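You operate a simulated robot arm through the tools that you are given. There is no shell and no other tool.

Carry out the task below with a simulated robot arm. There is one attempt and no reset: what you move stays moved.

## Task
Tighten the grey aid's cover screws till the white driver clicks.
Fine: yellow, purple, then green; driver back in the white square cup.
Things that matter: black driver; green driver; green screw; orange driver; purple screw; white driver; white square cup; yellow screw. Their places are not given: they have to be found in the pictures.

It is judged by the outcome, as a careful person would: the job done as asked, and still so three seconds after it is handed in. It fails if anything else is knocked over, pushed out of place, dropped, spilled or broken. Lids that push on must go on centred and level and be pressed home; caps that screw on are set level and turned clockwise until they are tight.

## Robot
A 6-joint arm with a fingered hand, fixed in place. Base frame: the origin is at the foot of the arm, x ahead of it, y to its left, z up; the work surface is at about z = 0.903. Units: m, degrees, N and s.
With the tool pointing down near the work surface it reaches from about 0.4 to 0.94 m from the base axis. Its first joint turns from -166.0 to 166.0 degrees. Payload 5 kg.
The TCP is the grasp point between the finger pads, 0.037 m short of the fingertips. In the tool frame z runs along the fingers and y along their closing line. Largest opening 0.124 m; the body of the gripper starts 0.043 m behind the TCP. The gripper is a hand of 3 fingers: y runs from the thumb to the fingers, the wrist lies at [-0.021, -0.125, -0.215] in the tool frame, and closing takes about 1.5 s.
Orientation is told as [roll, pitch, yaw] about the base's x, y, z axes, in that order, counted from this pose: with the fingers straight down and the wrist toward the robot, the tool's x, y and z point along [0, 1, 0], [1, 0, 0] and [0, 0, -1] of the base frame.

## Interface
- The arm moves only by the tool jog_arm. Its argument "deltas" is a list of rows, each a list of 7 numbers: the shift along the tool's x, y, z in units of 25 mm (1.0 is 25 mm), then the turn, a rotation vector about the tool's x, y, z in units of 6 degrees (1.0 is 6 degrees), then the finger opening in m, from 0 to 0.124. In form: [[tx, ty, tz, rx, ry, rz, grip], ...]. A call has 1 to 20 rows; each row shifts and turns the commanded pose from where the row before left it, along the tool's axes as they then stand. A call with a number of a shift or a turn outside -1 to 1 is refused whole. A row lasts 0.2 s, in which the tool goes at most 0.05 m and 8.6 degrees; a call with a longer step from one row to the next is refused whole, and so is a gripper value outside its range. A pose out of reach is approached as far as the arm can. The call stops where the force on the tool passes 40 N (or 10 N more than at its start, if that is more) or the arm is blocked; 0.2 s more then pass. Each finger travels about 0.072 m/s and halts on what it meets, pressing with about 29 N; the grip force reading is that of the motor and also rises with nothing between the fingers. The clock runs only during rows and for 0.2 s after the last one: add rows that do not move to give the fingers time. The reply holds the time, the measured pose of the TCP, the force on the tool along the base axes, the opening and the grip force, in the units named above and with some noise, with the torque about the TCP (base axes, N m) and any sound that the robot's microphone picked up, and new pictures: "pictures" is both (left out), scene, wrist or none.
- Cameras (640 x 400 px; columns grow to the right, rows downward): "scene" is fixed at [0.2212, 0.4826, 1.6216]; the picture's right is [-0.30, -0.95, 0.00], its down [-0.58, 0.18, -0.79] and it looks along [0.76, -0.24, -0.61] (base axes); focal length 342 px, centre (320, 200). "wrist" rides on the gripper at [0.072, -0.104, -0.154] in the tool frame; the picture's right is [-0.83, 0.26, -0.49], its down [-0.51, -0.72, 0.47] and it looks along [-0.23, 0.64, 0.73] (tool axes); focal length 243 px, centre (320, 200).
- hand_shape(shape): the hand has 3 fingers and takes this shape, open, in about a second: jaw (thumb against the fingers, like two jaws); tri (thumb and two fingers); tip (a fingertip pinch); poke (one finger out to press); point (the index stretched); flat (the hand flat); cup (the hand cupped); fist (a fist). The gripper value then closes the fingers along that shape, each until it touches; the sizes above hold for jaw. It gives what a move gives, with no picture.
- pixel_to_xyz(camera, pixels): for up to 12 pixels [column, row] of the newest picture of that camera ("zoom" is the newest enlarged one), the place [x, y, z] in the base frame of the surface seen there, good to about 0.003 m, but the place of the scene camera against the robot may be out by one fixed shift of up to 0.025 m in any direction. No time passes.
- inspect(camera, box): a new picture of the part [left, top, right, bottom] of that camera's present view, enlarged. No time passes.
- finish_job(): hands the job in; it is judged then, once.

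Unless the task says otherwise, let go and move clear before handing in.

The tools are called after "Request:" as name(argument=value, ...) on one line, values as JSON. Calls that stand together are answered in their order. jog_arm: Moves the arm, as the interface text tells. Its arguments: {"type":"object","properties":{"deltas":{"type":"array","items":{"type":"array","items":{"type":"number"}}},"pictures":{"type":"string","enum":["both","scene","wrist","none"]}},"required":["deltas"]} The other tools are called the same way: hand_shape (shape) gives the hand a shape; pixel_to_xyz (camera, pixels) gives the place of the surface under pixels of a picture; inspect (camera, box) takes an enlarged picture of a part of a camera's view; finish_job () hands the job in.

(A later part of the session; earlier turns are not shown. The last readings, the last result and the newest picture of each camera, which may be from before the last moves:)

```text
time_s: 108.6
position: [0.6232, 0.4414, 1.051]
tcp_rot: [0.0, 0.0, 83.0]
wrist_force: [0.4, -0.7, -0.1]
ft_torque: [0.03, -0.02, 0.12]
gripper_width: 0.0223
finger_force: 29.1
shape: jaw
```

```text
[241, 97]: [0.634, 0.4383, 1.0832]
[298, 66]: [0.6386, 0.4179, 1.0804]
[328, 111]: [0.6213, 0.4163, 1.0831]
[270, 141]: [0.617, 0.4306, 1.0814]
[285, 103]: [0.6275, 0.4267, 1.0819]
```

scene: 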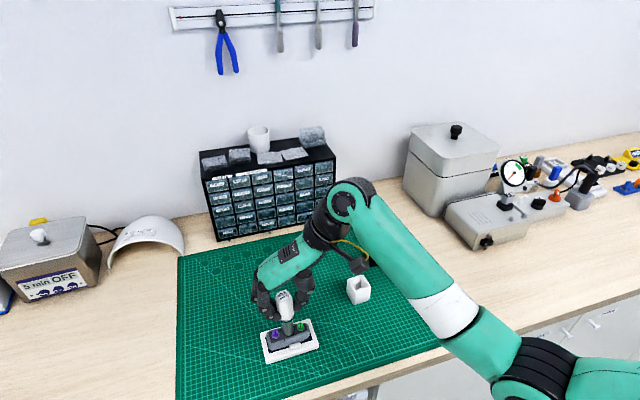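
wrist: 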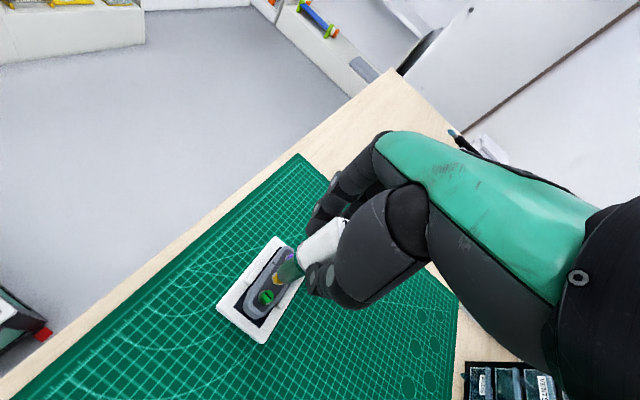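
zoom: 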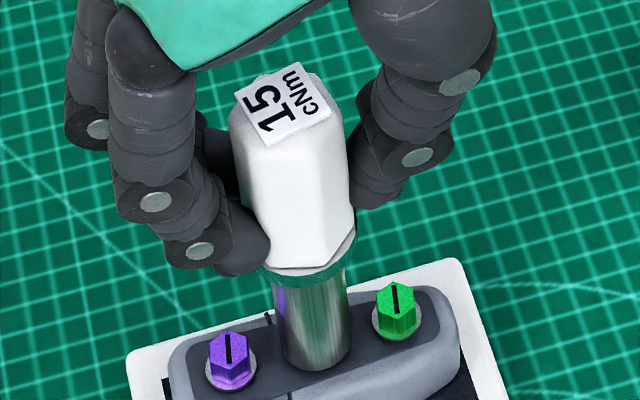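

Handle rotated 20° of the hand's 21° under load, so the windup is inside the driver/screw coupling, just like a torque clutch with a set point around 0.15 N·m. I'll creep through the set point in 0.6° single-row steps to see whether the click is heard.

Request:
jog_arm(deltas=[[0, 0, 0, 0, 0, 0.15, 0.01]], pictures="none")

Request:
jog_arm(deltas=[[0, 0, 0, 0, 0, 0.15, 0.01]], pictures="none")

Request:
jog_arm(deltas=[[0, 0, 0, 0, 0, 0.15, 0.01]], pictures="none")

Request:
jog_arm(deltas=[[0, 0, 0, 0, 0, 0.15, 0.01]], pictures="none")

Request:
jog_arm(deltas=[[0, 0, 0, 0, 0, 0.15, 0.01]], pictures="none")

Request:
jog_arm(deltas=[[0, 0, 0, 0, 0, 0.15, 0.01]], pictures="none")

Request:
jog_arm(deltas=[[0, 0, 0, 0, 0, 0.15, 0.01]], pictures="none")

Request:
jog_arm(deltas=[[0, 0, 0, 0, 0, 0.15, 0.01]], pictures="none")

```text
time_s: 109.0
position: [0.6224, 0.4414, 1.0492]
tcp_rot: [0.0, 0.1, 82.1]
wrist_force: [0.2, -0.7, -0.4]
ft_torque: [0.02, 0.06, 0.12]
gripper_width: 0.0218
finger_force: 29.4
shape: jaw
```

```text
time_s: 109.4
position: [0.6224, 0.4413, 1.0499]
tcp_rot: [-0.1, 0.0, 81.2]
wrist_force: [-0.5, -0.6, -1.1]
ft_torque: [-0.01, -0.02, 0.14]
gripper_width: 0.0218
finger_force: 28.4
shape: jaw
```

```text
time_s: 109.8
position: [0.6234, 0.4416, 1.0514]
tcp_rot: [0.0, 0.0, 80.3]
wrist_force: [0.0, -0.1, -0.4]
ft_torque: [-0.01, 0.0, 0.15]
gripper_width: 0.022
finger_force: 28.8
shape: jaw
```

```text
time_s: 110.2
position: [0.6234, 0.4407, 1.0511]
tcp_rot: [0.1, 0.0, 79.4]
wrist_force: [0.2, 0.4, -1.8]
ft_torque: [0.02, 0.02, 0.01]
gripper_width: 0.0221
finger_force: 28.6
shape: jaw
```

```text
time_s: 110.6
position: [0.6242, 0.4413, 1.049]
tcp_rot: [0.1, 0.0, 78.5]
wrist_force: [-0.1, 0.2, -0.5]
ft_torque: [0.02, -0.01, 0.05]
gripper_width: 0.0222
finger_force: 28.3
shape: jaw
```

```text
time_s: 111.0
position: [0.6233, 0.4419, 1.0506]
tcp_rot: [0.0, -0.1, 77.6]
wrist_force: [0.1, 0.8, -0.3]
ft_torque: [-0.01, -0.01, 0.05]
gripper_width: 0.022
finger_force: 28.7
shape: jaw
```

```text
time_s: 111.4
position: [0.623, 0.4413, 1.0492]
tcp_rot: [0.1, 0.0, 76.8]
wrist_force: [-0.7, 1.0, -0.7]
ft_torque: [0.0, -0.04, 0.01]
gripper_width: 0.0219
finger_force: 29.1
shape: jaw
```

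```text
time_s: 111.8
position: [0.6226, 0.4418, 1.0503]
tcp_rot: [0.1, 0.0, 75.7]
wrist_force: [-0.8, 0.2, -1.8]
ft_torque: [-0.01, 0.03, 0.01]
gripper_width: 0.0224
finger_force: 28.9
shape: jaw
```

The torque rose 0.12 → 0.14 → 0.15 and then dropped to 0.01: exactly the driver's 15 cNm set point. That release is the click on yellow, even though no sound field was reported. Now I'll lift off and move to purple (about 26 mm toward +y), turning back to yaw ≈110 in the air.

Request:
jog_arm(deltas=[[0, 0, -0.2, 0, 0, 0, 0.01], [0, 0, -0.3, 0, 0, 0, 0.01], [0, 0, -0.4, 0, 0, 0, 0.01], [0, 0, -0.3, 0, 0, 0, 0.01], [0.128, 0.5, 0, 0, 0, 0, 0.01], [0.127, 0.5, 0, 0, 0, 0, 0.01], [0, 0, 0, 0, 0, -0.95, 0.01], [0, 0, 0, 0, 0, -0.95, 0.01], [0, 0, 0, 0, 0, -0.95, 0.01], [0, 0, 0, 0, 0, -0.95, 0.01], [0, 0, 0, 0, 0, -0.95, 0.01], [0, 0, 0, 0, 0, -0.95, 0.01], [0, 0, 0, 0, 0, 0, 0.01]], pictures="both")

Request:
inspect(camera="scene", box=[245, 280, 309, 350])

Request:
inspect(camera="wrist", box=[230, 220, 340, 330])

```text
time_s: 114.6
position: [0.6234, 0.4669, 1.0805]
tcp_rot: [0.1, 0.1, 110.1]
wrist_force: [-0.6, -0.7, -1.0]
ft_torque: [-0.01, 0.02, -0.01]
gripper_width: 0.022
finger_force: 29.3
shape: jaw
```

scene: 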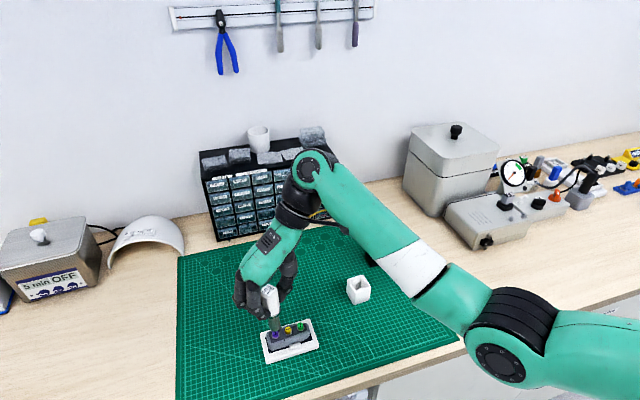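
wrist: 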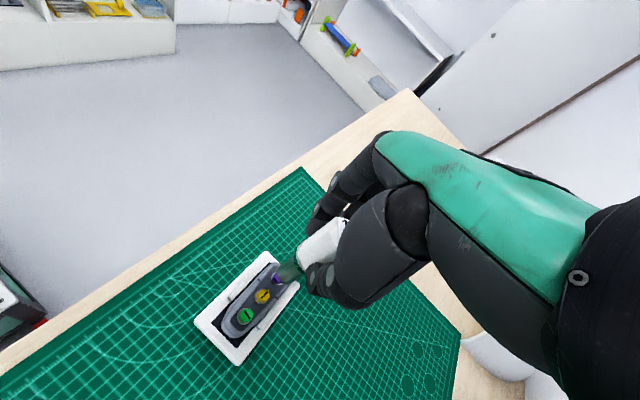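

```text
5.71 times, centred on (277, 315) of scene
```

zoom: 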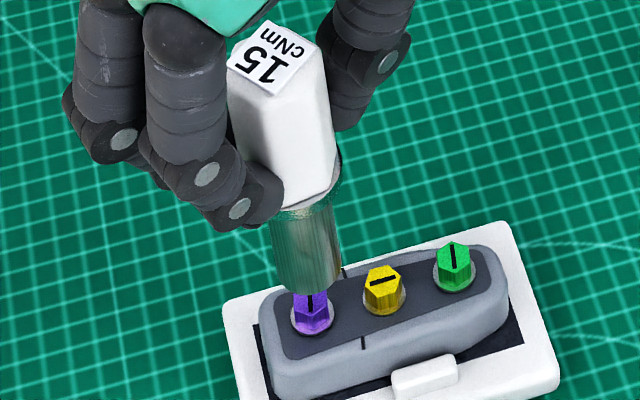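

```text
3.64 times, centred on (285, 275) of wrist
```

zoom: 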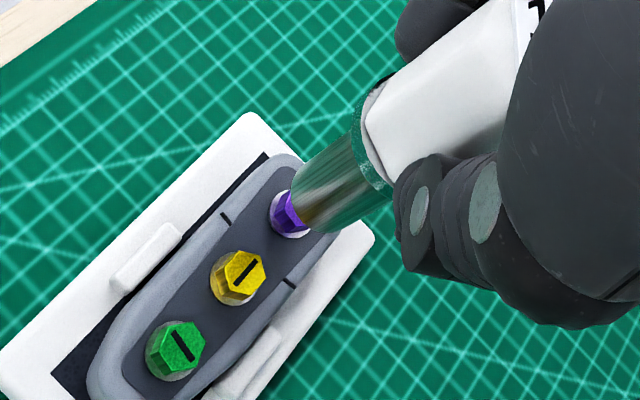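

The barrel is above purple. I want a closer look to check the centring before going down.

Request:
inspect(camera="scene", box=[262, 310, 294, 345])

Request:
inspect(camera="wrist", box=[255, 245, 315, 300])

```text
11.43 times, centred on (278, 328) of scene
```

zoom: 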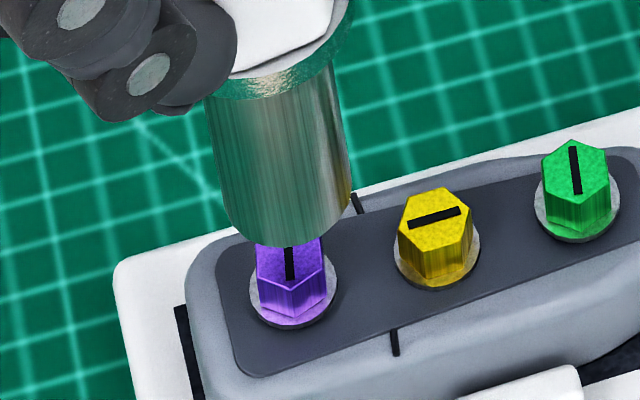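

```text
7.27 times, centred on (285, 272) of wrist
```

zoom: 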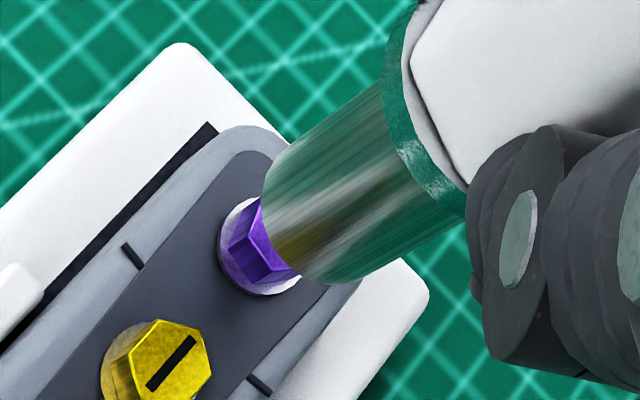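

Both close-ups say the driver axis is about 1.5–2 mm short of the purple head in +y. I'll correct by 1.7 mm and lower over purple.

Request:
jog_arm(deltas=[[-0.012, 0.068, 0.2, 0, 0, 0, 0.01], [0, 0, 0.2, 0, 0, 0, 0.01], [0, 0, 0.2, 0, 0, 0, 0.01], [0, 0, 0, 0, 0, 0, 0.01]], pictures="both")

Request:
inspect(camera="scene", box=[262, 310, 294, 345])

Request:
inspect(camera="wrist", box=[255, 245, 315, 300])

```text
time_s: 115.6
position: [0.624, 0.4697, 1.0657]
tcp_rot: [-0.1, 0.0, 110.1]
wrist_force: [0.4, 0.5, -0.6]
ft_torque: [0.03, 0.01, -0.01]
gripper_width: 0.0217
finger_force: 28.7
shape: jaw
```

scene: 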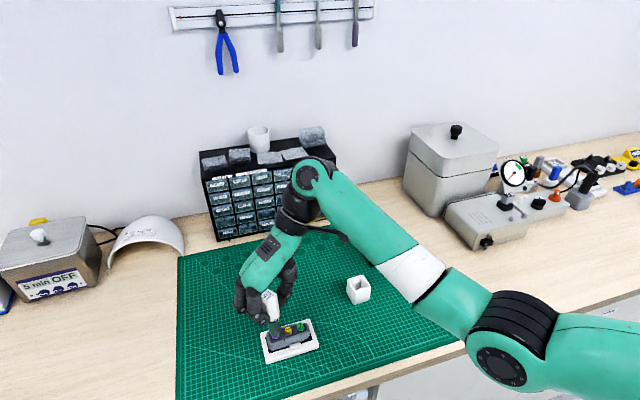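
wrist: 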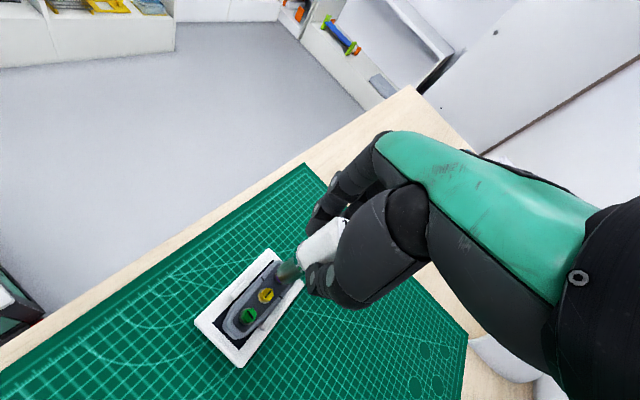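

```text
11.43 times, centred on (278, 328) of scene
```

zoom: 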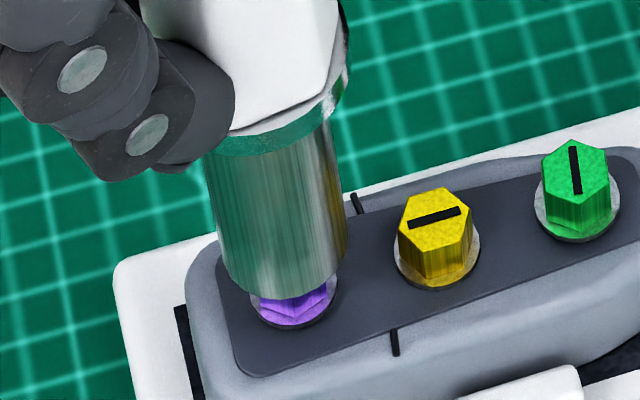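

```text
7.27 times, centred on (285, 272) of wrist
```

zoom: 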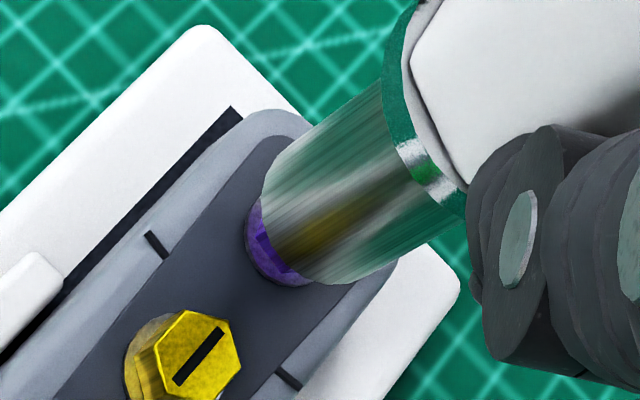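

Centred within a millimetre on purple. Lowering to seat.

Request:
jog_arm(deltas=[[0, 0, 0.2, 0, 0, 0, 0.01], [0, 0, 0.2, 0, 0, 0, 0.01], [0, 0, 0.12, 0, 0, 0, 0.01], [0, 0, 0, 0, 0, 0, 0.01]], pictures="none")

Request:
jog_arm(deltas=[[0, 0, 0.06, 0, 0, 0, 0.01], [0, 0, 0, 0, 0, 0, 0.01]], pictures="none")

Request:
jog_arm(deltas=[[0, 0, 0.04, 0, 0, 0, 0.01], [0, 0, 0, 0, 0, 0, 0.01]], pictures="scene")

Request:
inspect(camera="scene", box=[255, 300, 303, 350])

```text
time_s: 116.6
position: [0.623, 0.4676, 1.0534]
tcp_rot: [0.1, 0.0, 110.0]
wrist_force: [-0.2, 0.9, -0.1]
ft_torque: [0.01, -0.03, 0.01]
gripper_width: 0.0219
finger_force: 29.5
shape: jaw
```

```text
time_s: 117.2
position: [0.6226, 0.4675, 1.051]
tcp_rot: [0.0, 0.0, 110.0]
wrist_force: [-0.8, 0.5, -1.1]
ft_torque: [0.02, -0.04, -0.01]
gripper_width: 0.0221
finger_force: 29.5
shape: jaw
```

```text
time_s: 117.8
position: [0.6235, 0.4686, 1.0505]
tcp_rot: [-0.1, 0.0, 110.0]
wrist_force: [-0.2, -0.2, 3.1]
ft_torque: [0.01, 0.0, 0.02]
gripper_width: 0.022
finger_force: 29.2
shape: jaw
```

scene: 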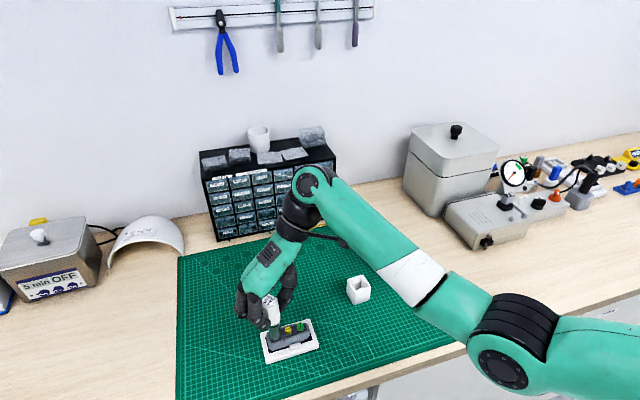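

```text
8.00 times, centred on (279, 325) of scene
```

zoom: 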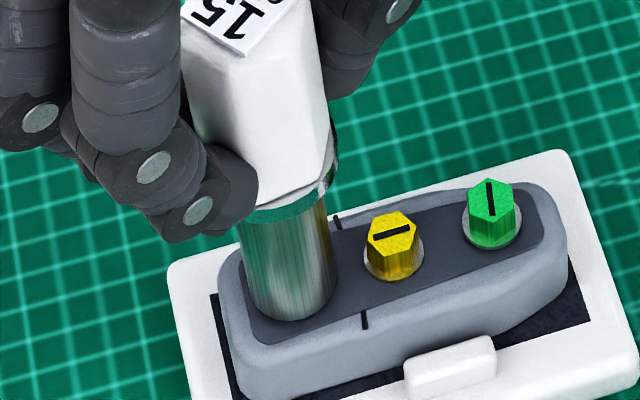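

Socket is seated on purple with 3 N contact. Turning clockwise and monitoring torque.

Request:
jog_arm(deltas=[[0, 0, 0, 0, 0, 0.5, 0.01], [0, 0, 0, 0, 0, 0.5, 0.01], [0, 0, 0, 0, 0, 0.5, 0.01], [0, 0, 0, 0, 0, 0.5, 0.01], [0, 0, 0, 0, 0, 0, 0.01]], pictures="none")

Request:
jog_arm(deltas=[[0, 0, 0, 0, 0, 0.5, 0.01], [0, 0, 0, 0, 0, 0.5, 0.01], [0, 0, 0, 0, 0, 0.5, 0.01], [0, 0, 0, 0, 0, 0.5, 0.01], [0, 0, 0, 0, 0, 0, 0.01]], pictures="none")

Request:
jog_arm(deltas=[[0, 0, 0, 0, 0, 0.5, 0.01], [0, 0, 0, 0, 0, 0.5, 0.01], [0, 0, 0, 0, 0, 0.5, 0.01], [0, 0, 0, 0, 0, 0.5, 0.01], [0, 0, 0, 0, 0, 0, 0.01]], pictures="none")

Request:
jog_arm(deltas=[[0, 0, 0, 0, 0, 0.5, 0.01], [0, 0, 0, 0, 0, 0.5, 0.01], [0, 0, 0, 0, 0, 0.5, 0.01], [0, 0, 0, 0, 0, 0.5, 0.01], [0, 0, 0, 0, 0, 0, 0.01]], pictures="none")

```text
time_s: 119.0
position: [0.6228, 0.4691, 1.0506]
tcp_rot: [0.0, 0.0, 98.0]
wrist_force: [-0.5, -0.7, 4.8]
ft_torque: [0.02, 0.04, 0.03]
gripper_width: 0.0221
finger_force: 28.8
shape: jaw
```

```text
time_s: 120.2
position: [0.6237, 0.4688, 1.0493]
tcp_rot: [0.0, -0.1, 86.0]
wrist_force: [-0.2, 1.0, 1.8]
ft_torque: [0.07, 0.0, 0.02]
gripper_width: 0.0222
finger_force: 29.0
shape: jaw
```

```text
time_s: 121.4
position: [0.6232, 0.4689, 1.0493]
tcp_rot: [0.0, 0.1, 74.1]
wrist_force: [-0.2, -0.2, -0.6]
ft_torque: [0.0, -0.02, 0.01]
gripper_width: 0.0222
finger_force: 29.2
shape: jaw
```

```text
time_s: 122.6
position: [0.6234, 0.4682, 1.0498]
tcp_rot: [0.0, 0.0, 62.0]
wrist_force: [0.1, -0.3, -0.4]
ft_torque: [0.01, 0.0, 0.02]
gripper_width: 0.0219
finger_force: 29.6
shape: jaw
```

No torque yet, and the axial contact eased as purple runs down. I'll follow down slightly and continue.

Request:
jog_arm(deltas=[[0, 0, 0.02, 0, 0, 0.5, 0.01], [0, 0, 0, 0, 0, 0.5, 0.01], [0, 0, 0, 0, 0, 0.5, 0.01], [0, 0, 0, 0, 0, 0.5, 0.01], [0, 0, 0, 0, 0, 0, 0.01]], pictures="none")

Request:
jog_arm(deltas=[[0, 0, 0, 0, 0, 0.5, 0.01], [0, 0, 0, 0, 0, 0.5, 0.01], [0, 0, 0, 0, 0, 0.5, 0.01], [0, 0, 0, 0, 0, 0.5, 0.01], [0, 0, 0, 0, 0, 0, 0.01]], pictures="none")

Request:
jog_arm(deltas=[[0, 0, 0, 0, 0, 0.5, 0.01], [0, 0, 0, 0, 0, 0.5, 0.01], [0, 0, 0, 0, 0, 0, 0.01]], pictures="none")

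Request:
jog_arm(deltas=[[0, 0, 0, 0, 0, 0.5, 0.01], [0, 0, 0, 0, 0, 0.5, 0.01], [0, 0, 0, 0, 0, 0, 0.01]], pictures="none")

```text
time_s: 123.8
position: [0.624, 0.4695, 1.0496]
tcp_rot: [0.0, 0.0, 50.1]
wrist_force: [0.0, -0.8, 0.4]
ft_torque: [0.05, 0.0, 0.03]
gripper_width: 0.0221
finger_force: 28.8
shape: jaw
```

```text
time_s: 125.0
position: [0.6223, 0.4677, 1.05]
tcp_rot: [0.0, 0.0, 38.0]
wrist_force: [0.5, -0.2, -0.6]
ft_torque: [0.02, -0.01, 0.01]
gripper_width: 0.0219
finger_force: 28.9
shape: jaw
```

```text
time_s: 125.8
position: [0.6226, 0.4683, 1.049]
tcp_rot: [0.0, 0.0, 32.0]
wrist_force: [-0.2, 0.5, -0.3]
ft_torque: [0.02, 0.01, 0.0]
gripper_width: 0.0223
finger_force: 28.9
shape: jaw
```

```text
time_s: 126.6
position: [0.6223, 0.4691, 1.0497]
tcp_rot: [0.0, 0.0, 26.0]
wrist_force: [0.0, -0.2, -1.4]
ft_torque: [0.0, 0.01, 0.03]
gripper_width: 0.0221
finger_force: 29.1
shape: jaw
```

Still running freely after 84°. Continuing in 6° steps toward the expected seat.

Request:
jog_arm(deltas=[[0, 0, 0.01, 0, 0, 0.5, 0.01], [0, 0, 0, 0, 0, 0.5, 0.01], [0, 0, 0, 0, 0, 0, 0.01]], pictures="none")

Request:
jog_arm(deltas=[[0, 0, 0, 0, 0, 0.5, 0.01], [0, 0, 0, 0, 0, 0.5, 0.01], [0, 0, 0, 0, 0, 0, 0.01]], pictures="none")

Request:
jog_arm(deltas=[[0, 0, 0, 0, 0, 0.5, 0.01], [0, 0, 0, 0, 0, 0.5, 0.01], [0, 0, 0, 0, 0, 0, 0.01]], pictures="none")

Request:
jog_arm(deltas=[[0, 0, 0, 0, 0, 0.5, 0.01], [0, 0, 0, 0, 0, 0.5, 0.01], [0, 0, 0, 0, 0, 0, 0.01]], pictures="none")

```text
time_s: 127.4
position: [0.623, 0.4691, 1.0493]
tcp_rot: [0.0, 0.1, 20.0]
wrist_force: [-0.7, 0.0, -0.6]
ft_torque: [0.03, 0.0, 0.06]
gripper_width: 0.0221
finger_force: 29.2
shape: jaw
```

```text
time_s: 128.2
position: [0.6233, 0.4678, 1.0493]
tcp_rot: [0.0, 0.0, 14.0]
wrist_force: [-0.7, 0.6, 2.6]
ft_torque: [0.02, -0.03, 0.13]
gripper_width: 0.0221
finger_force: 28.7
shape: jaw
```

```text
time_s: 129.0
position: [0.6224, 0.4682, 1.0492]
tcp_rot: [-0.1, 0.1, 8.0]
wrist_force: [0.5, 0.2, 1.7]
ft_torque: [-0.01, -0.05, 0.16]
gripper_width: 0.0223
finger_force: 29.1
shape: jaw
```

```text
time_s: 129.8
position: [0.6226, 0.4692, 1.0482]
tcp_rot: [-0.1, -0.1, 2.0]
wrist_force: [0.0, 0.3, 0.6]
ft_torque: [0.0, -0.02, 0.05]
gripper_width: 0.0222
finger_force: 29.4
shape: jaw
```

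Torque climbed 0.06 → 0.13 → 0.16 and then released to 0.05: purple has reached the 15 cNm click. I'll lift off and check its slot, then move to green.

Request:
jog_arm(deltas=[[0, 0, -0.2, 0, 0, 0, 0.01], [0, 0, -0.3, 0, 0, 0, 0.01], [0, 0, -0.4, 0, 0, 0, 0.01], [0, 0, -0.35, 0, 0, 0, 0.01], [0, 0, 0, 0, 0, 0, 0.01]], pictures="none")

Request:
jog_arm(deltas=[[-0.705, -0.014, 0, 0, 0, 0, 0.01], [-0.705, -0.014, 0, 0, 0, 0, 0.01], [-0.705, -0.014, 0, 0, 0, 0, 0.01], [0, 0, 0, 0, 0, -1, 0.01], [0, 0, 0, 0, 0, -1, 0.01], [0, 0, 0, 0, 0, -1, 0.01], [0, 0, 0, 0, 0, -1, 0.01], [0, 0, 0, 0, 0, -1, 0.01], [0, 0, 0, 0, 0, -1, 0.01], [0, 0, 0, 0, 0, -1, 0.01], [0, 0, 0, 0, 0, -1, 0.01], [0, 0, 0, 0, 0, -1, 0.01], [0, 0, 0, 0, 0, -1, 0.01], [0, 0, 0, 0, 0, -1, 0.01], [0, 0, 0, 0, 0, -1, 0.01], [0, 0, 0, 0, 0, -1, 0.01], [0, 0, 0, 0, 0, -1, 0.01], [0, 0, 0, 0, 0, 0, 0.01]], pictures="both")

Request:
inspect(camera="scene", box=[265, 310, 313, 348])

Request:
inspect(camera="wrist", box=[255, 245, 315, 300])

```text
time_s: 131.0
position: [0.6226, 0.4678, 1.079]
tcp_rot: [0.0, 0.0, 2.0]
wrist_force: [-0.1, -0.2, -1.1]
ft_torque: [0.03, -0.02, 0.02]
gripper_width: 0.0222
finger_force: 29.1
shape: jaw
```

```text
time_s: 134.8
position: [0.6238, 0.4171, 1.0801]
tcp_rot: [0.0, 0.0, 86.1]
wrist_force: [-0.5, 0.2, -0.5]
ft_torque: [0.04, 0.02, 0.02]
gripper_width: 0.0218
finger_force: 28.8
shape: jaw
```

scene: 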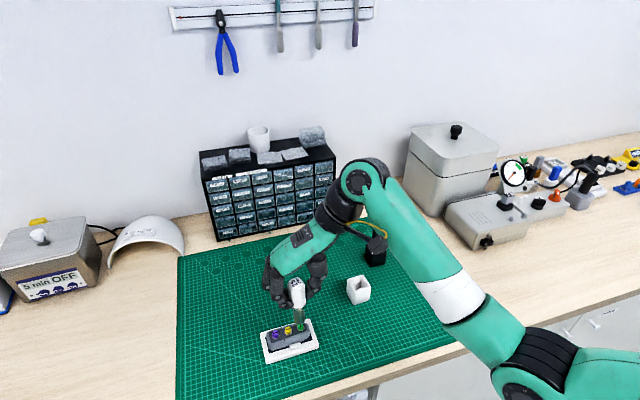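
wrist: 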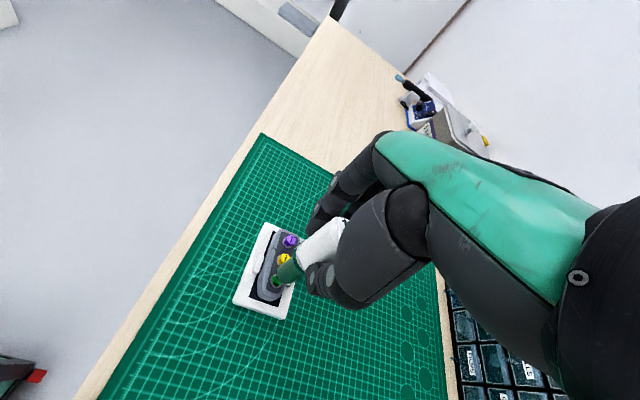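

```text
10.53 times, centred on (289, 329) of scene
```

zoom: 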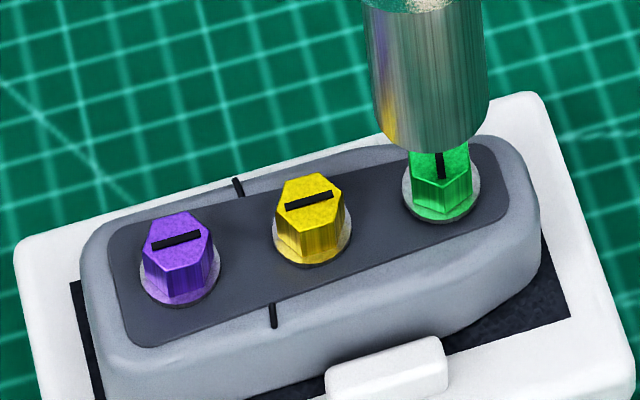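

```text
7.27 times, centred on (285, 272) of wrist
```

zoom: 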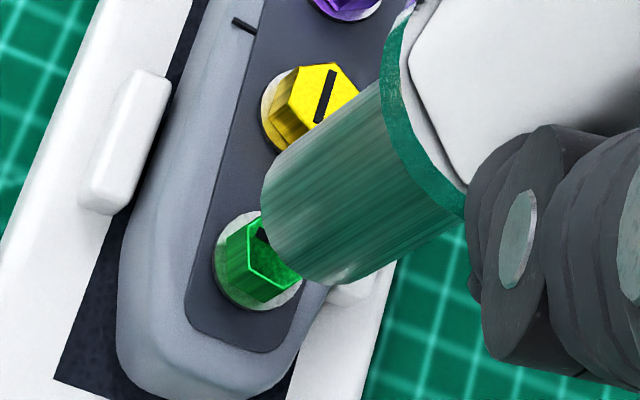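

Both purple and yellow slots now lie along the aid's long axis (each turned 90°). The driver is over green; I'll correct about 0.8 mm toward −y, rotate to yaw 110, and lower.

Request:
jog_arm(deltas=[[-0.022, -0.03, 0, 0, 0, 0, 0.01], [0, 0, 0, 0, 0, -1, 0.01], [0, 0, 0, 0, 0, -1, 0.01], [0, 0, 0, 0, 0, -1, 0.01], [0, 0, 0, 0, 0, -1, 0.01], [0, 0, 0.3, 0, 0, 0, 0.01], [0, 0, 0.3, 0, 0, 0, 0.01], [0, 0, 0, 0, 0, 0, 0.01]], pictures="both")

Request:
inspect(camera="scene", box=[275, 305, 323, 345])

Request:
inspect(camera="wrist", box=[255, 245, 315, 300])

```text
time_s: 136.6
position: [0.6253, 0.4148, 1.0657]
tcp_rot: [0.0, 0.0, 110.1]
wrist_force: [0.0, 0.1, -1.0]
ft_torque: [0.02, 0.02, 0.01]
gripper_width: 0.022
finger_force: 28.9
shape: jaw
```

scene: 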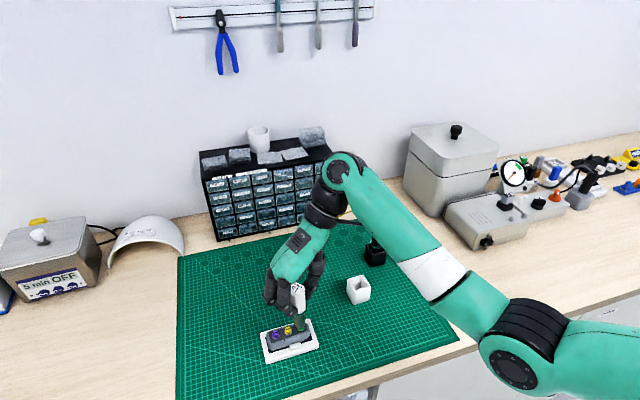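
wrist: 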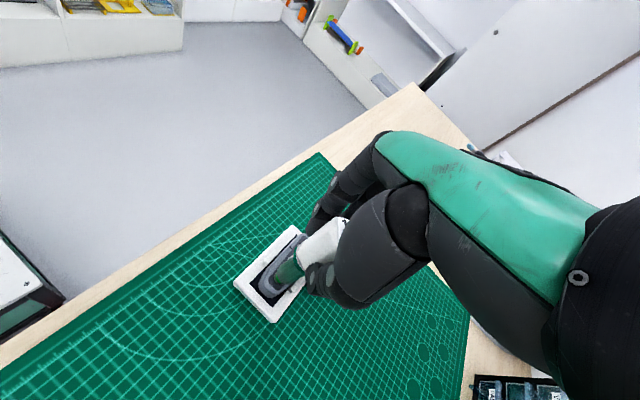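

```text
10.00 times, centred on (299, 325) of scene
```

zoom: 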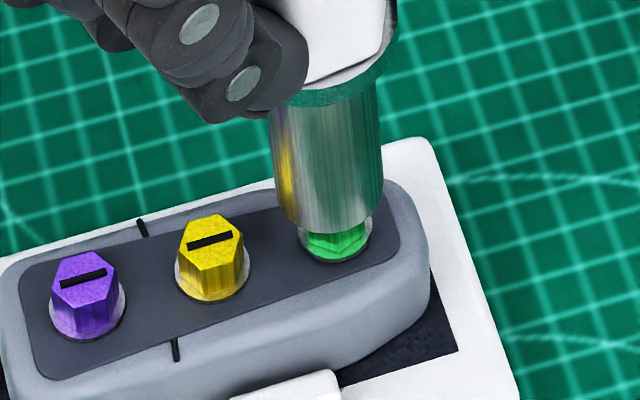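

```text
7.27 times, centred on (285, 272) of wrist
```

zoom: 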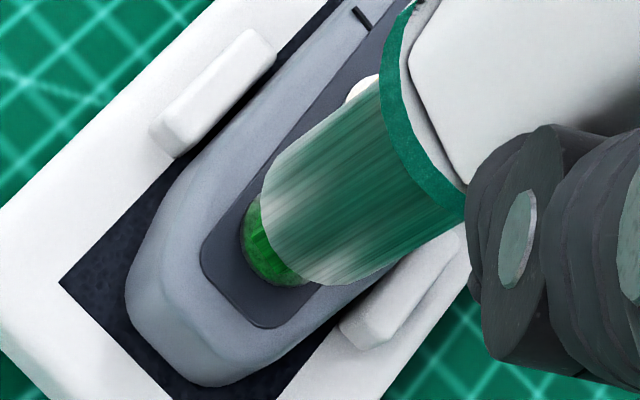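

Well centred over green. Lowering to seat.

Request:
jog_arm(deltas=[[0, 0, 0.2, 0, 0, 0, 0.01], [0, 0, 0.2, 0, 0, 0, 0.01], [0, 0, 0.12, 0, 0, 0, 0.01], [0, 0, 0, 0, 0, 0, 0.01]], pictures="none")

Request:
jog_arm(deltas=[[0, 0, 0.06, 0, 0, 0, 0.01], [0, 0, 0, 0, 0, 0, 0.01]], pictures="none")

Request:
jog_arm(deltas=[[0, 0, 0.04, 0, 0, 0, 0.01], [0, 0, 0, 0, 0, 0, 0.01]], pictures="scene")

Request:
inspect(camera="scene", box=[275, 305, 323, 345])

```text
time_s: 137.6
position: [0.6237, 0.4157, 1.052]
tcp_rot: [-0.1, 0.0, 110.1]
wrist_force: [-1.0, 0.1, -1.0]
ft_torque: [-0.03, -0.02, -0.03]
gripper_width: 0.0218
finger_force: 29.5
shape: jaw
```

```text
time_s: 138.2
position: [0.6236, 0.4151, 1.0506]
tcp_rot: [0.0, 0.1, 110.1]
wrist_force: [0.2, 0.2, -1.1]
ft_torque: [0.0, 0.0, 0.0]
gripper_width: 0.0221
finger_force: 29.2
shape: jaw
```

```text
time_s: 138.8
position: [0.6252, 0.4148, 1.0502]
tcp_rot: [-0.1, 0.0, 110.1]
wrist_force: [0.6, 0.1, 2.7]
ft_torque: [0.0, -0.03, -0.01]
gripper_width: 0.0219
finger_force: 28.7
shape: jaw
```

scene: 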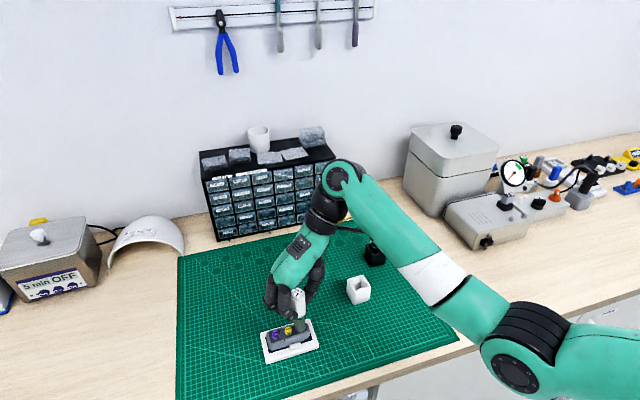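

```text
10.00 times, centred on (299, 325) of scene
```

zoom: 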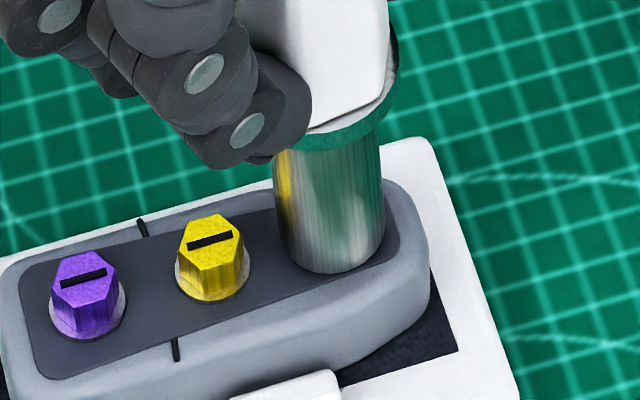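

Socket seated on green with 2.7 N contact. Turning clockwise, following down slightly.

Request:
jog_arm(deltas=[[0, 0, 0, 0, 0, 0.5, 0.01], [0, 0, 0, 0, 0, 0.5, 0.01], [0, 0, 0, 0, 0, 0.5, 0.01], [0, 0, 0, 0, 0, 0.5, 0.01], [0, 0, 0, 0, 0, 0, 0.01]], pictures="none")

Request:
jog_arm(deltas=[[0, 0, 0, 0, 0, 0.5, 0.01], [0, 0, 0, 0, 0, 0.5, 0.01], [0, 0, 0, 0, 0, 0.5, 0.01], [0, 0, 0, 0, 0, 0.5, 0.01], [0, 0, 0, 0, 0, 0, 0.01]], pictures="none")

Request:
jog_arm(deltas=[[0, 0, 0.01, 0, 0, 0.5, 0.01], [0, 0, 0, 0, 0, 0.5, 0.01], [0, 0, 0, 0, 0, 0.5, 0.01], [0, 0, 0, 0, 0, 0.5, 0.01], [0, 0, 0, 0, 0, 0, 0.01]], pictures="none")

Request:
jog_arm(deltas=[[0, 0, 0.01, 0, 0, 0.5, 0.01], [0, 0, 0, 0, 0, 0.5, 0.01], [0, 0, 0, 0, 0, 0.5, 0.01], [0, 0, 0, 0, 0, 0.5, 0.01], [0, 0, 0, 0, 0, 0, 0.01]], pictures="none")

Request:
jog_arm(deltas=[[0, 0, 0.01, 0, 0, 0.5, 0.01], [0, 0, 0, 0, 0, 0.5, 0.01], [0, 0, 0, 0, 0, 0.5, 0.01], [0, 0, 0, 0, 0, 0.5, 0.01], [0, 0, 0, 0, 0, 0, 0.01]], pictures="none")

Request:
jog_arm(deltas=[[0, 0, 0, 0, 0, 0.5, 0.01], [0, 0, 0, 0, 0, 0.5, 0.01], [0, 0, 0, 0, 0, 0.5, 0.01], [0, 0, 0, 0, 0, 0.5, 0.01], [0, 0, 0, 0, 0, 0, 0.01]], pictures="none")

```text
time_s: 140.0
position: [0.6234, 0.4151, 1.0502]
tcp_rot: [0.0, 0.0, 98.0]
wrist_force: [-0.5, -0.1, 1.6]
ft_torque: [-0.01, -0.03, 0.02]
gripper_width: 0.0224
finger_force: 28.8
shape: jaw
```

```text
time_s: 141.2
position: [0.6236, 0.4144, 1.0502]
tcp_rot: [0.0, 0.0, 86.1]
wrist_force: [0.8, 0.6, 2.4]
ft_torque: [0.0, -0.03, -0.01]
gripper_width: 0.0224
finger_force: 29.1
shape: jaw
```

```text
time_s: 142.4
position: [0.6241, 0.4152, 1.0497]
tcp_rot: [0.0, 0.0, 74.0]
wrist_force: [0.6, 0.7, 0.7]
ft_torque: [0.03, -0.01, 0.02]
gripper_width: 0.0218
finger_force: 28.8
shape: jaw
```

```text
time_s: 143.6
position: [0.6243, 0.4151, 1.0491]
tcp_rot: [-0.1, 0.0, 62.0]
wrist_force: [-0.1, 0.6, 0.2]
ft_torque: [-0.02, 0.01, 0.01]
gripper_width: 0.022
finger_force: 29.1
shape: jaw
```

```text
time_s: 144.8
position: [0.6237, 0.4141, 1.0491]
tcp_rot: [-0.1, 0.0, 50.0]
wrist_force: [-0.4, -0.1, 0.9]
ft_torque: [0.01, -0.02, -0.02]
gripper_width: 0.0219
finger_force: 29.1
shape: jaw
```

```text
time_s: 146.0
position: [0.6245, 0.415, 1.0501]
tcp_rot: [0.1, 0.1, 38.1]
wrist_force: [0.5, 0.8, -0.6]
ft_torque: [0.0, -0.02, 0.02]
gripper_width: 0.0218
finger_force: 29.3
shape: jaw
```

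Green is running freely as the others did. Continuing in smaller steps toward the seat and the set torque.

Request:
jog_arm(deltas=[[0, 0, 0, 0, 0, 0.5, 0.01], [0, 0, 0, 0, 0, 0.5, 0.01], [0, 0, 0, 0, 0, 0, 0.01]], pictures="none")

Request:
jog_arm(deltas=[[0, 0, 0, 0, 0, 0.5, 0.01], [0, 0, 0, 0, 0, 0.5, 0.01], [0, 0, 0, 0, 0, 0, 0.01]], pictures="none")

Request:
jog_arm(deltas=[[0, 0, 0, 0, 0, 0.5, 0.01], [0, 0, 0, 0, 0, 0.5, 0.01], [0, 0, 0, 0, 0, 0, 0.01]], pictures="none")

Request:
jog_arm(deltas=[[0, 0, 0, 0, 0, 0.5, 0.01], [0, 0, 0, 0, 0, 0.5, 0.01], [0, 0, 0, 0, 0, 0, 0.01]], pictures="none")

Request:
jog_arm(deltas=[[0, 0, 0, 0, 0, 0.5, 0.01], [0, 0, 0, 0, 0, 0.5, 0.01], [0, 0, 0, 0, 0, 0, 0.01]], pictures="none")

```text
time_s: 146.8
position: [0.6238, 0.4147, 1.0492]
tcp_rot: [0.0, 0.0, 31.9]
wrist_force: [-0.9, 0.6, -0.5]
ft_torque: [-0.01, 0.03, 0.02]
gripper_width: 0.0221
finger_force: 29.2
shape: jaw
```

```text
time_s: 147.6
position: [0.624, 0.4144, 1.049]
tcp_rot: [0.0, 0.0, 25.9]
wrist_force: [0.2, -0.2, -0.3]
ft_torque: [0.01, 0.01, 0.06]
gripper_width: 0.0221
finger_force: 29.4
shape: jaw
```

```text
time_s: 148.4
position: [0.625, 0.4154, 1.0499]
tcp_rot: [0.0, 0.0, 20.1]
wrist_force: [-0.6, -0.8, -0.4]
ft_torque: [-0.01, 0.02, 0.04]
gripper_width: 0.0218
finger_force: 29.0
shape: jaw
```

```text
time_s: 149.2
position: [0.6245, 0.4156, 1.0493]
tcp_rot: [0.1, 0.1, 14.0]
wrist_force: [0.1, -0.5, -0.9]
ft_torque: [-0.01, 0.0, 0.09]
gripper_width: 0.0222
finger_force: 29.2
shape: jaw
```

```text
time_s: 150.0
position: [0.6245, 0.4158, 1.0491]
tcp_rot: [0.0, 0.0, 8.0]
wrist_force: [-0.7, 0.1, -1.8]
ft_torque: [-0.01, 0.01, 0.1]
gripper_width: 0.0219
finger_force: 29.7
shape: jaw
```

Torque is building on green (0.04, 0.09, 0.10). Creeping on in fine steps through the set point.

Request:
jog_arm(deltas=[[0, 0, 0, 0, 0, 0.4, 0.01], [0, 0, 0, 0, 0, 0, 0.01]], pictures="none")

Request:
jog_arm(deltas=[[0, 0, 0, 0, 0, 0.4, 0.01], [0, 0, 0, 0, 0, 0, 0.01]], pictures="none")

Request:
jog_arm(deltas=[[0, 0, 0, 0, 0, 0.4, 0.01], [0, 0, 0, 0, 0, 0, 0.01]], pictures="none")

Request:
jog_arm(deltas=[[0, 0, 0, 0, 0, 0.4, 0.01], [0, 0, 0, 0, 0, 0, 0.01]], pictures="none")

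```text
time_s: 150.6
position: [0.6243, 0.415, 1.0495]
tcp_rot: [0.0, 0.0, 5.6]
wrist_force: [-0.7, 0.4, -0.6]
ft_torque: [-0.02, -0.01, 0.14]
gripper_width: 0.0219
finger_force: 28.3
shape: jaw
```

```text
time_s: 151.2
position: [0.6229, 0.4146, 1.0493]
tcp_rot: [0.0, 0.0, 3.2]
wrist_force: [0.2, 0.5, -0.7]
ft_torque: [-0.03, -0.05, 0.03]
gripper_width: 0.0222
finger_force: 29.2
shape: jaw
```

```text
time_s: 151.8
position: [0.6233, 0.4146, 1.0491]
tcp_rot: [0.0, 0.0, 0.8]
wrist_force: [0.6, 0.8, -0.4]
ft_torque: [0.02, -0.02, 0.03]
gripper_width: 0.022
finger_force: 28.8
shape: jaw
```

```text
time_s: 152.4
position: [0.6239, 0.4156, 1.0492]
tcp_rot: [0.0, 0.0, -1.6]
wrist_force: [0.7, -0.3, 0.8]
ft_torque: [0.0, -0.02, 0.03]
gripper_width: 0.0222
finger_force: 28.7
shape: jaw
```

Green rose to 0.14–0.15 and released to 0.03: that's the click on green. Now I'll lift straight off, confirm the screws, and carry the driver to above its white cup.

Request:
jog_arm(deltas=[[0, 0, -0.2, 0, 0, 0, 0.01], [0, 0, -0.4, 0, 0, 0, 0.01], [0, 0, -0.5, 0, 0, 0, 0.01], [0, 0, -0.5, 0, 0, 0, 0.01], [0, 0, -0.5, 0, 0, 0, 0.01], [0, 0, -0.5, 0, 0, 0, 0.01], [-0.8, 0.3725, 0, 0, 0, 0, 0.01], [-0.8, 0.3725, 0, 0, 0, 0, 0.01], [-0.8, 0.3725, 0, 0, 0, 0, 0.01], [-0.8, 0.3725, 0, 0, 0, 0, 0.01], [-0.8, 0.3725, 0, 0, 0, 0, 0.01], [-0.8, 0.3725, 0, 0, 0, 0, 0.01], [-0.8, 0.3725, 0, 0, 0, 0, 0.01], [-0.8, 0.3725, 0, 0, 0, 0, 0.01], [0, 0, 0, 0, 0, -0.267, 0.01], [0, 0, 0, 0, 0, 0, 0.01]], pictures="both")

Request:
inspect(camera="scene", box=[265, 310, 313, 348])

Request:
inspect(camera="wrist", box=[230, 230, 330, 330])

```text
time_s: 155.8
position: [0.6942, 0.2523, 1.1144]
tcp_rot: [0.0, 0.0, 0.1]
wrist_force: [-0.1, 0.0, -1.6]
ft_torque: [-0.03, 0.01, 0.01]
gripper_width: 0.0221
finger_force: 28.9
shape: jaw
```

scene: 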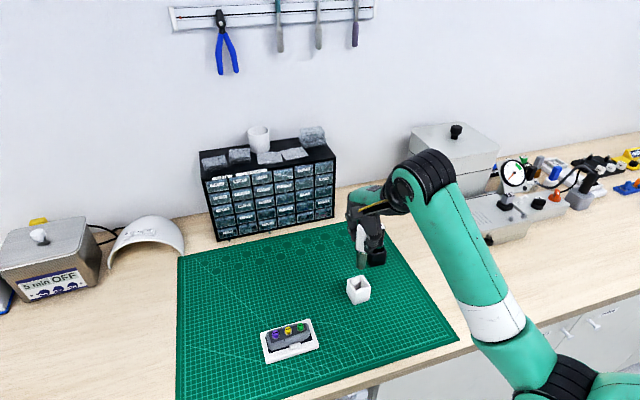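
wrist: 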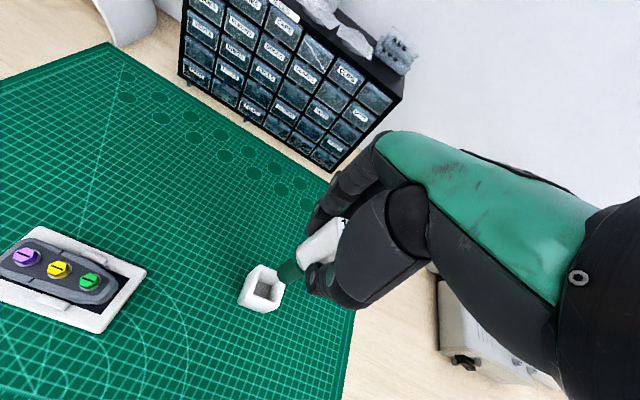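

```text
10.53 times, centred on (289, 329) of scene
```

zoom: 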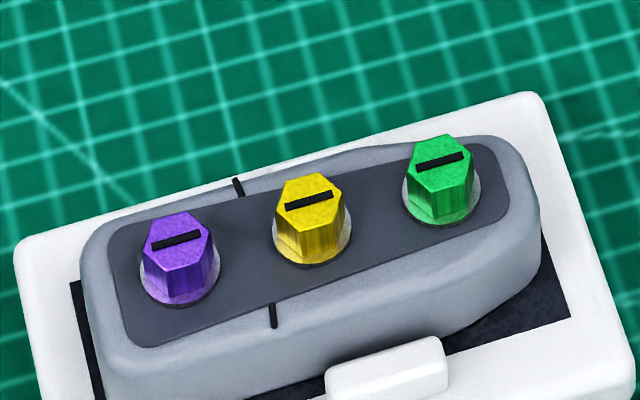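

```text
4.00 times, centred on (280, 280) of wrist
```

zoom: 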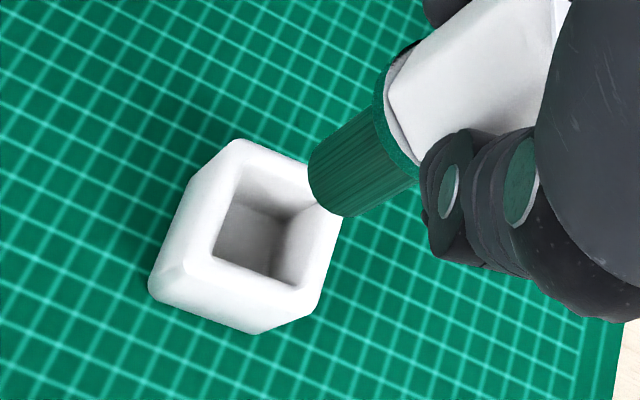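

All three slots are now along the aid's long axis, and the aid is undisturbed. The driver hangs above the cup; I'll measure the cup's hole to centre the tip over it.

Request:
pixel_to_xyz(camera="zoom", pixels=[[241, 165], [215, 254], [295, 285], [228, 210], [255, 272], [320, 245], [270, 168], [250, 230], [225, 160], [195, 255], [285, 300], [325, 275]])

Request:
inspect(camera="scene", box=[335, 230, 385, 310])

```text
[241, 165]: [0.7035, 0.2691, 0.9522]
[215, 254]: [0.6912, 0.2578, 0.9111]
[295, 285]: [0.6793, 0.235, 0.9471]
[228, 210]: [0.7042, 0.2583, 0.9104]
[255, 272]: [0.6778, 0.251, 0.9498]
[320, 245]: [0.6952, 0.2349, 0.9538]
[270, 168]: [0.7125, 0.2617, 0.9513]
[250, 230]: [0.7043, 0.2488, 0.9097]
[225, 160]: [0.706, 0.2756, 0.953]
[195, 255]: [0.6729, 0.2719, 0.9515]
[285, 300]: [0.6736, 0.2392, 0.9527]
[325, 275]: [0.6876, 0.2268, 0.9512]
```

```text
5.00 times, centred on (360, 270) of scene
```

zoom: 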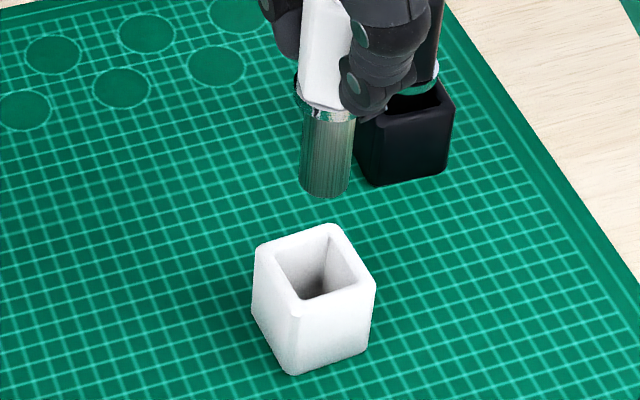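

The cup hole is centred near (0.694,0.252), matching the TCP. Lowering to just above the rim for a check.

Request:
jog_arm(deltas=[[0, 0, 0.4, 0, 0, 0, 0.01], [0, 0, 0.4, 0, 0, 0, 0.01], [0, 0, 0.4, 0, 0, 0, 0.01], [0, 0, 0.4, 0, 0, 0, 0.01], [0, 0, 0.4, 0, 0, 0, 0.01], [0, 0, 0, 0, 0, 0, 0.01]], pictures="both")

Request:
inspect(camera="scene", box=[335, 250, 385, 310])

Request:
inspect(camera="wrist", box=[240, 230, 330, 320])

```text
time_s: 157.2
position: [0.6936, 0.2529, 1.0644]
tcp_rot: [0.0, 0.0, 0.0]
wrist_force: [0.2, 0.4, -0.4]
ft_torque: [-0.03, -0.03, 0.0]
gripper_width: 0.0217
finger_force: 28.7
shape: jaw
```

scene: 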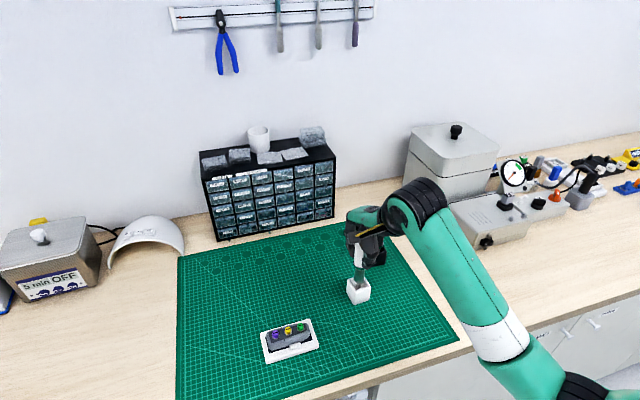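
wrist: 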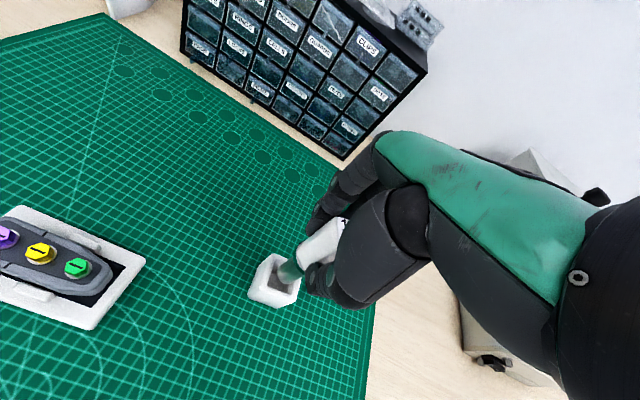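

```text
6.67 times, centred on (360, 280) of scene
```

zoom: 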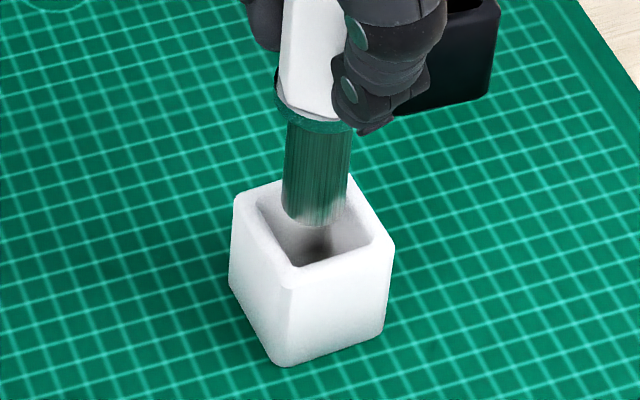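

```text
4.44 times, centred on (285, 275) of wrist
```

zoom: 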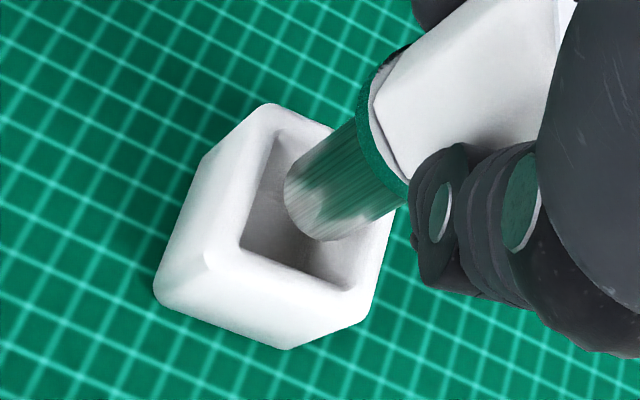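

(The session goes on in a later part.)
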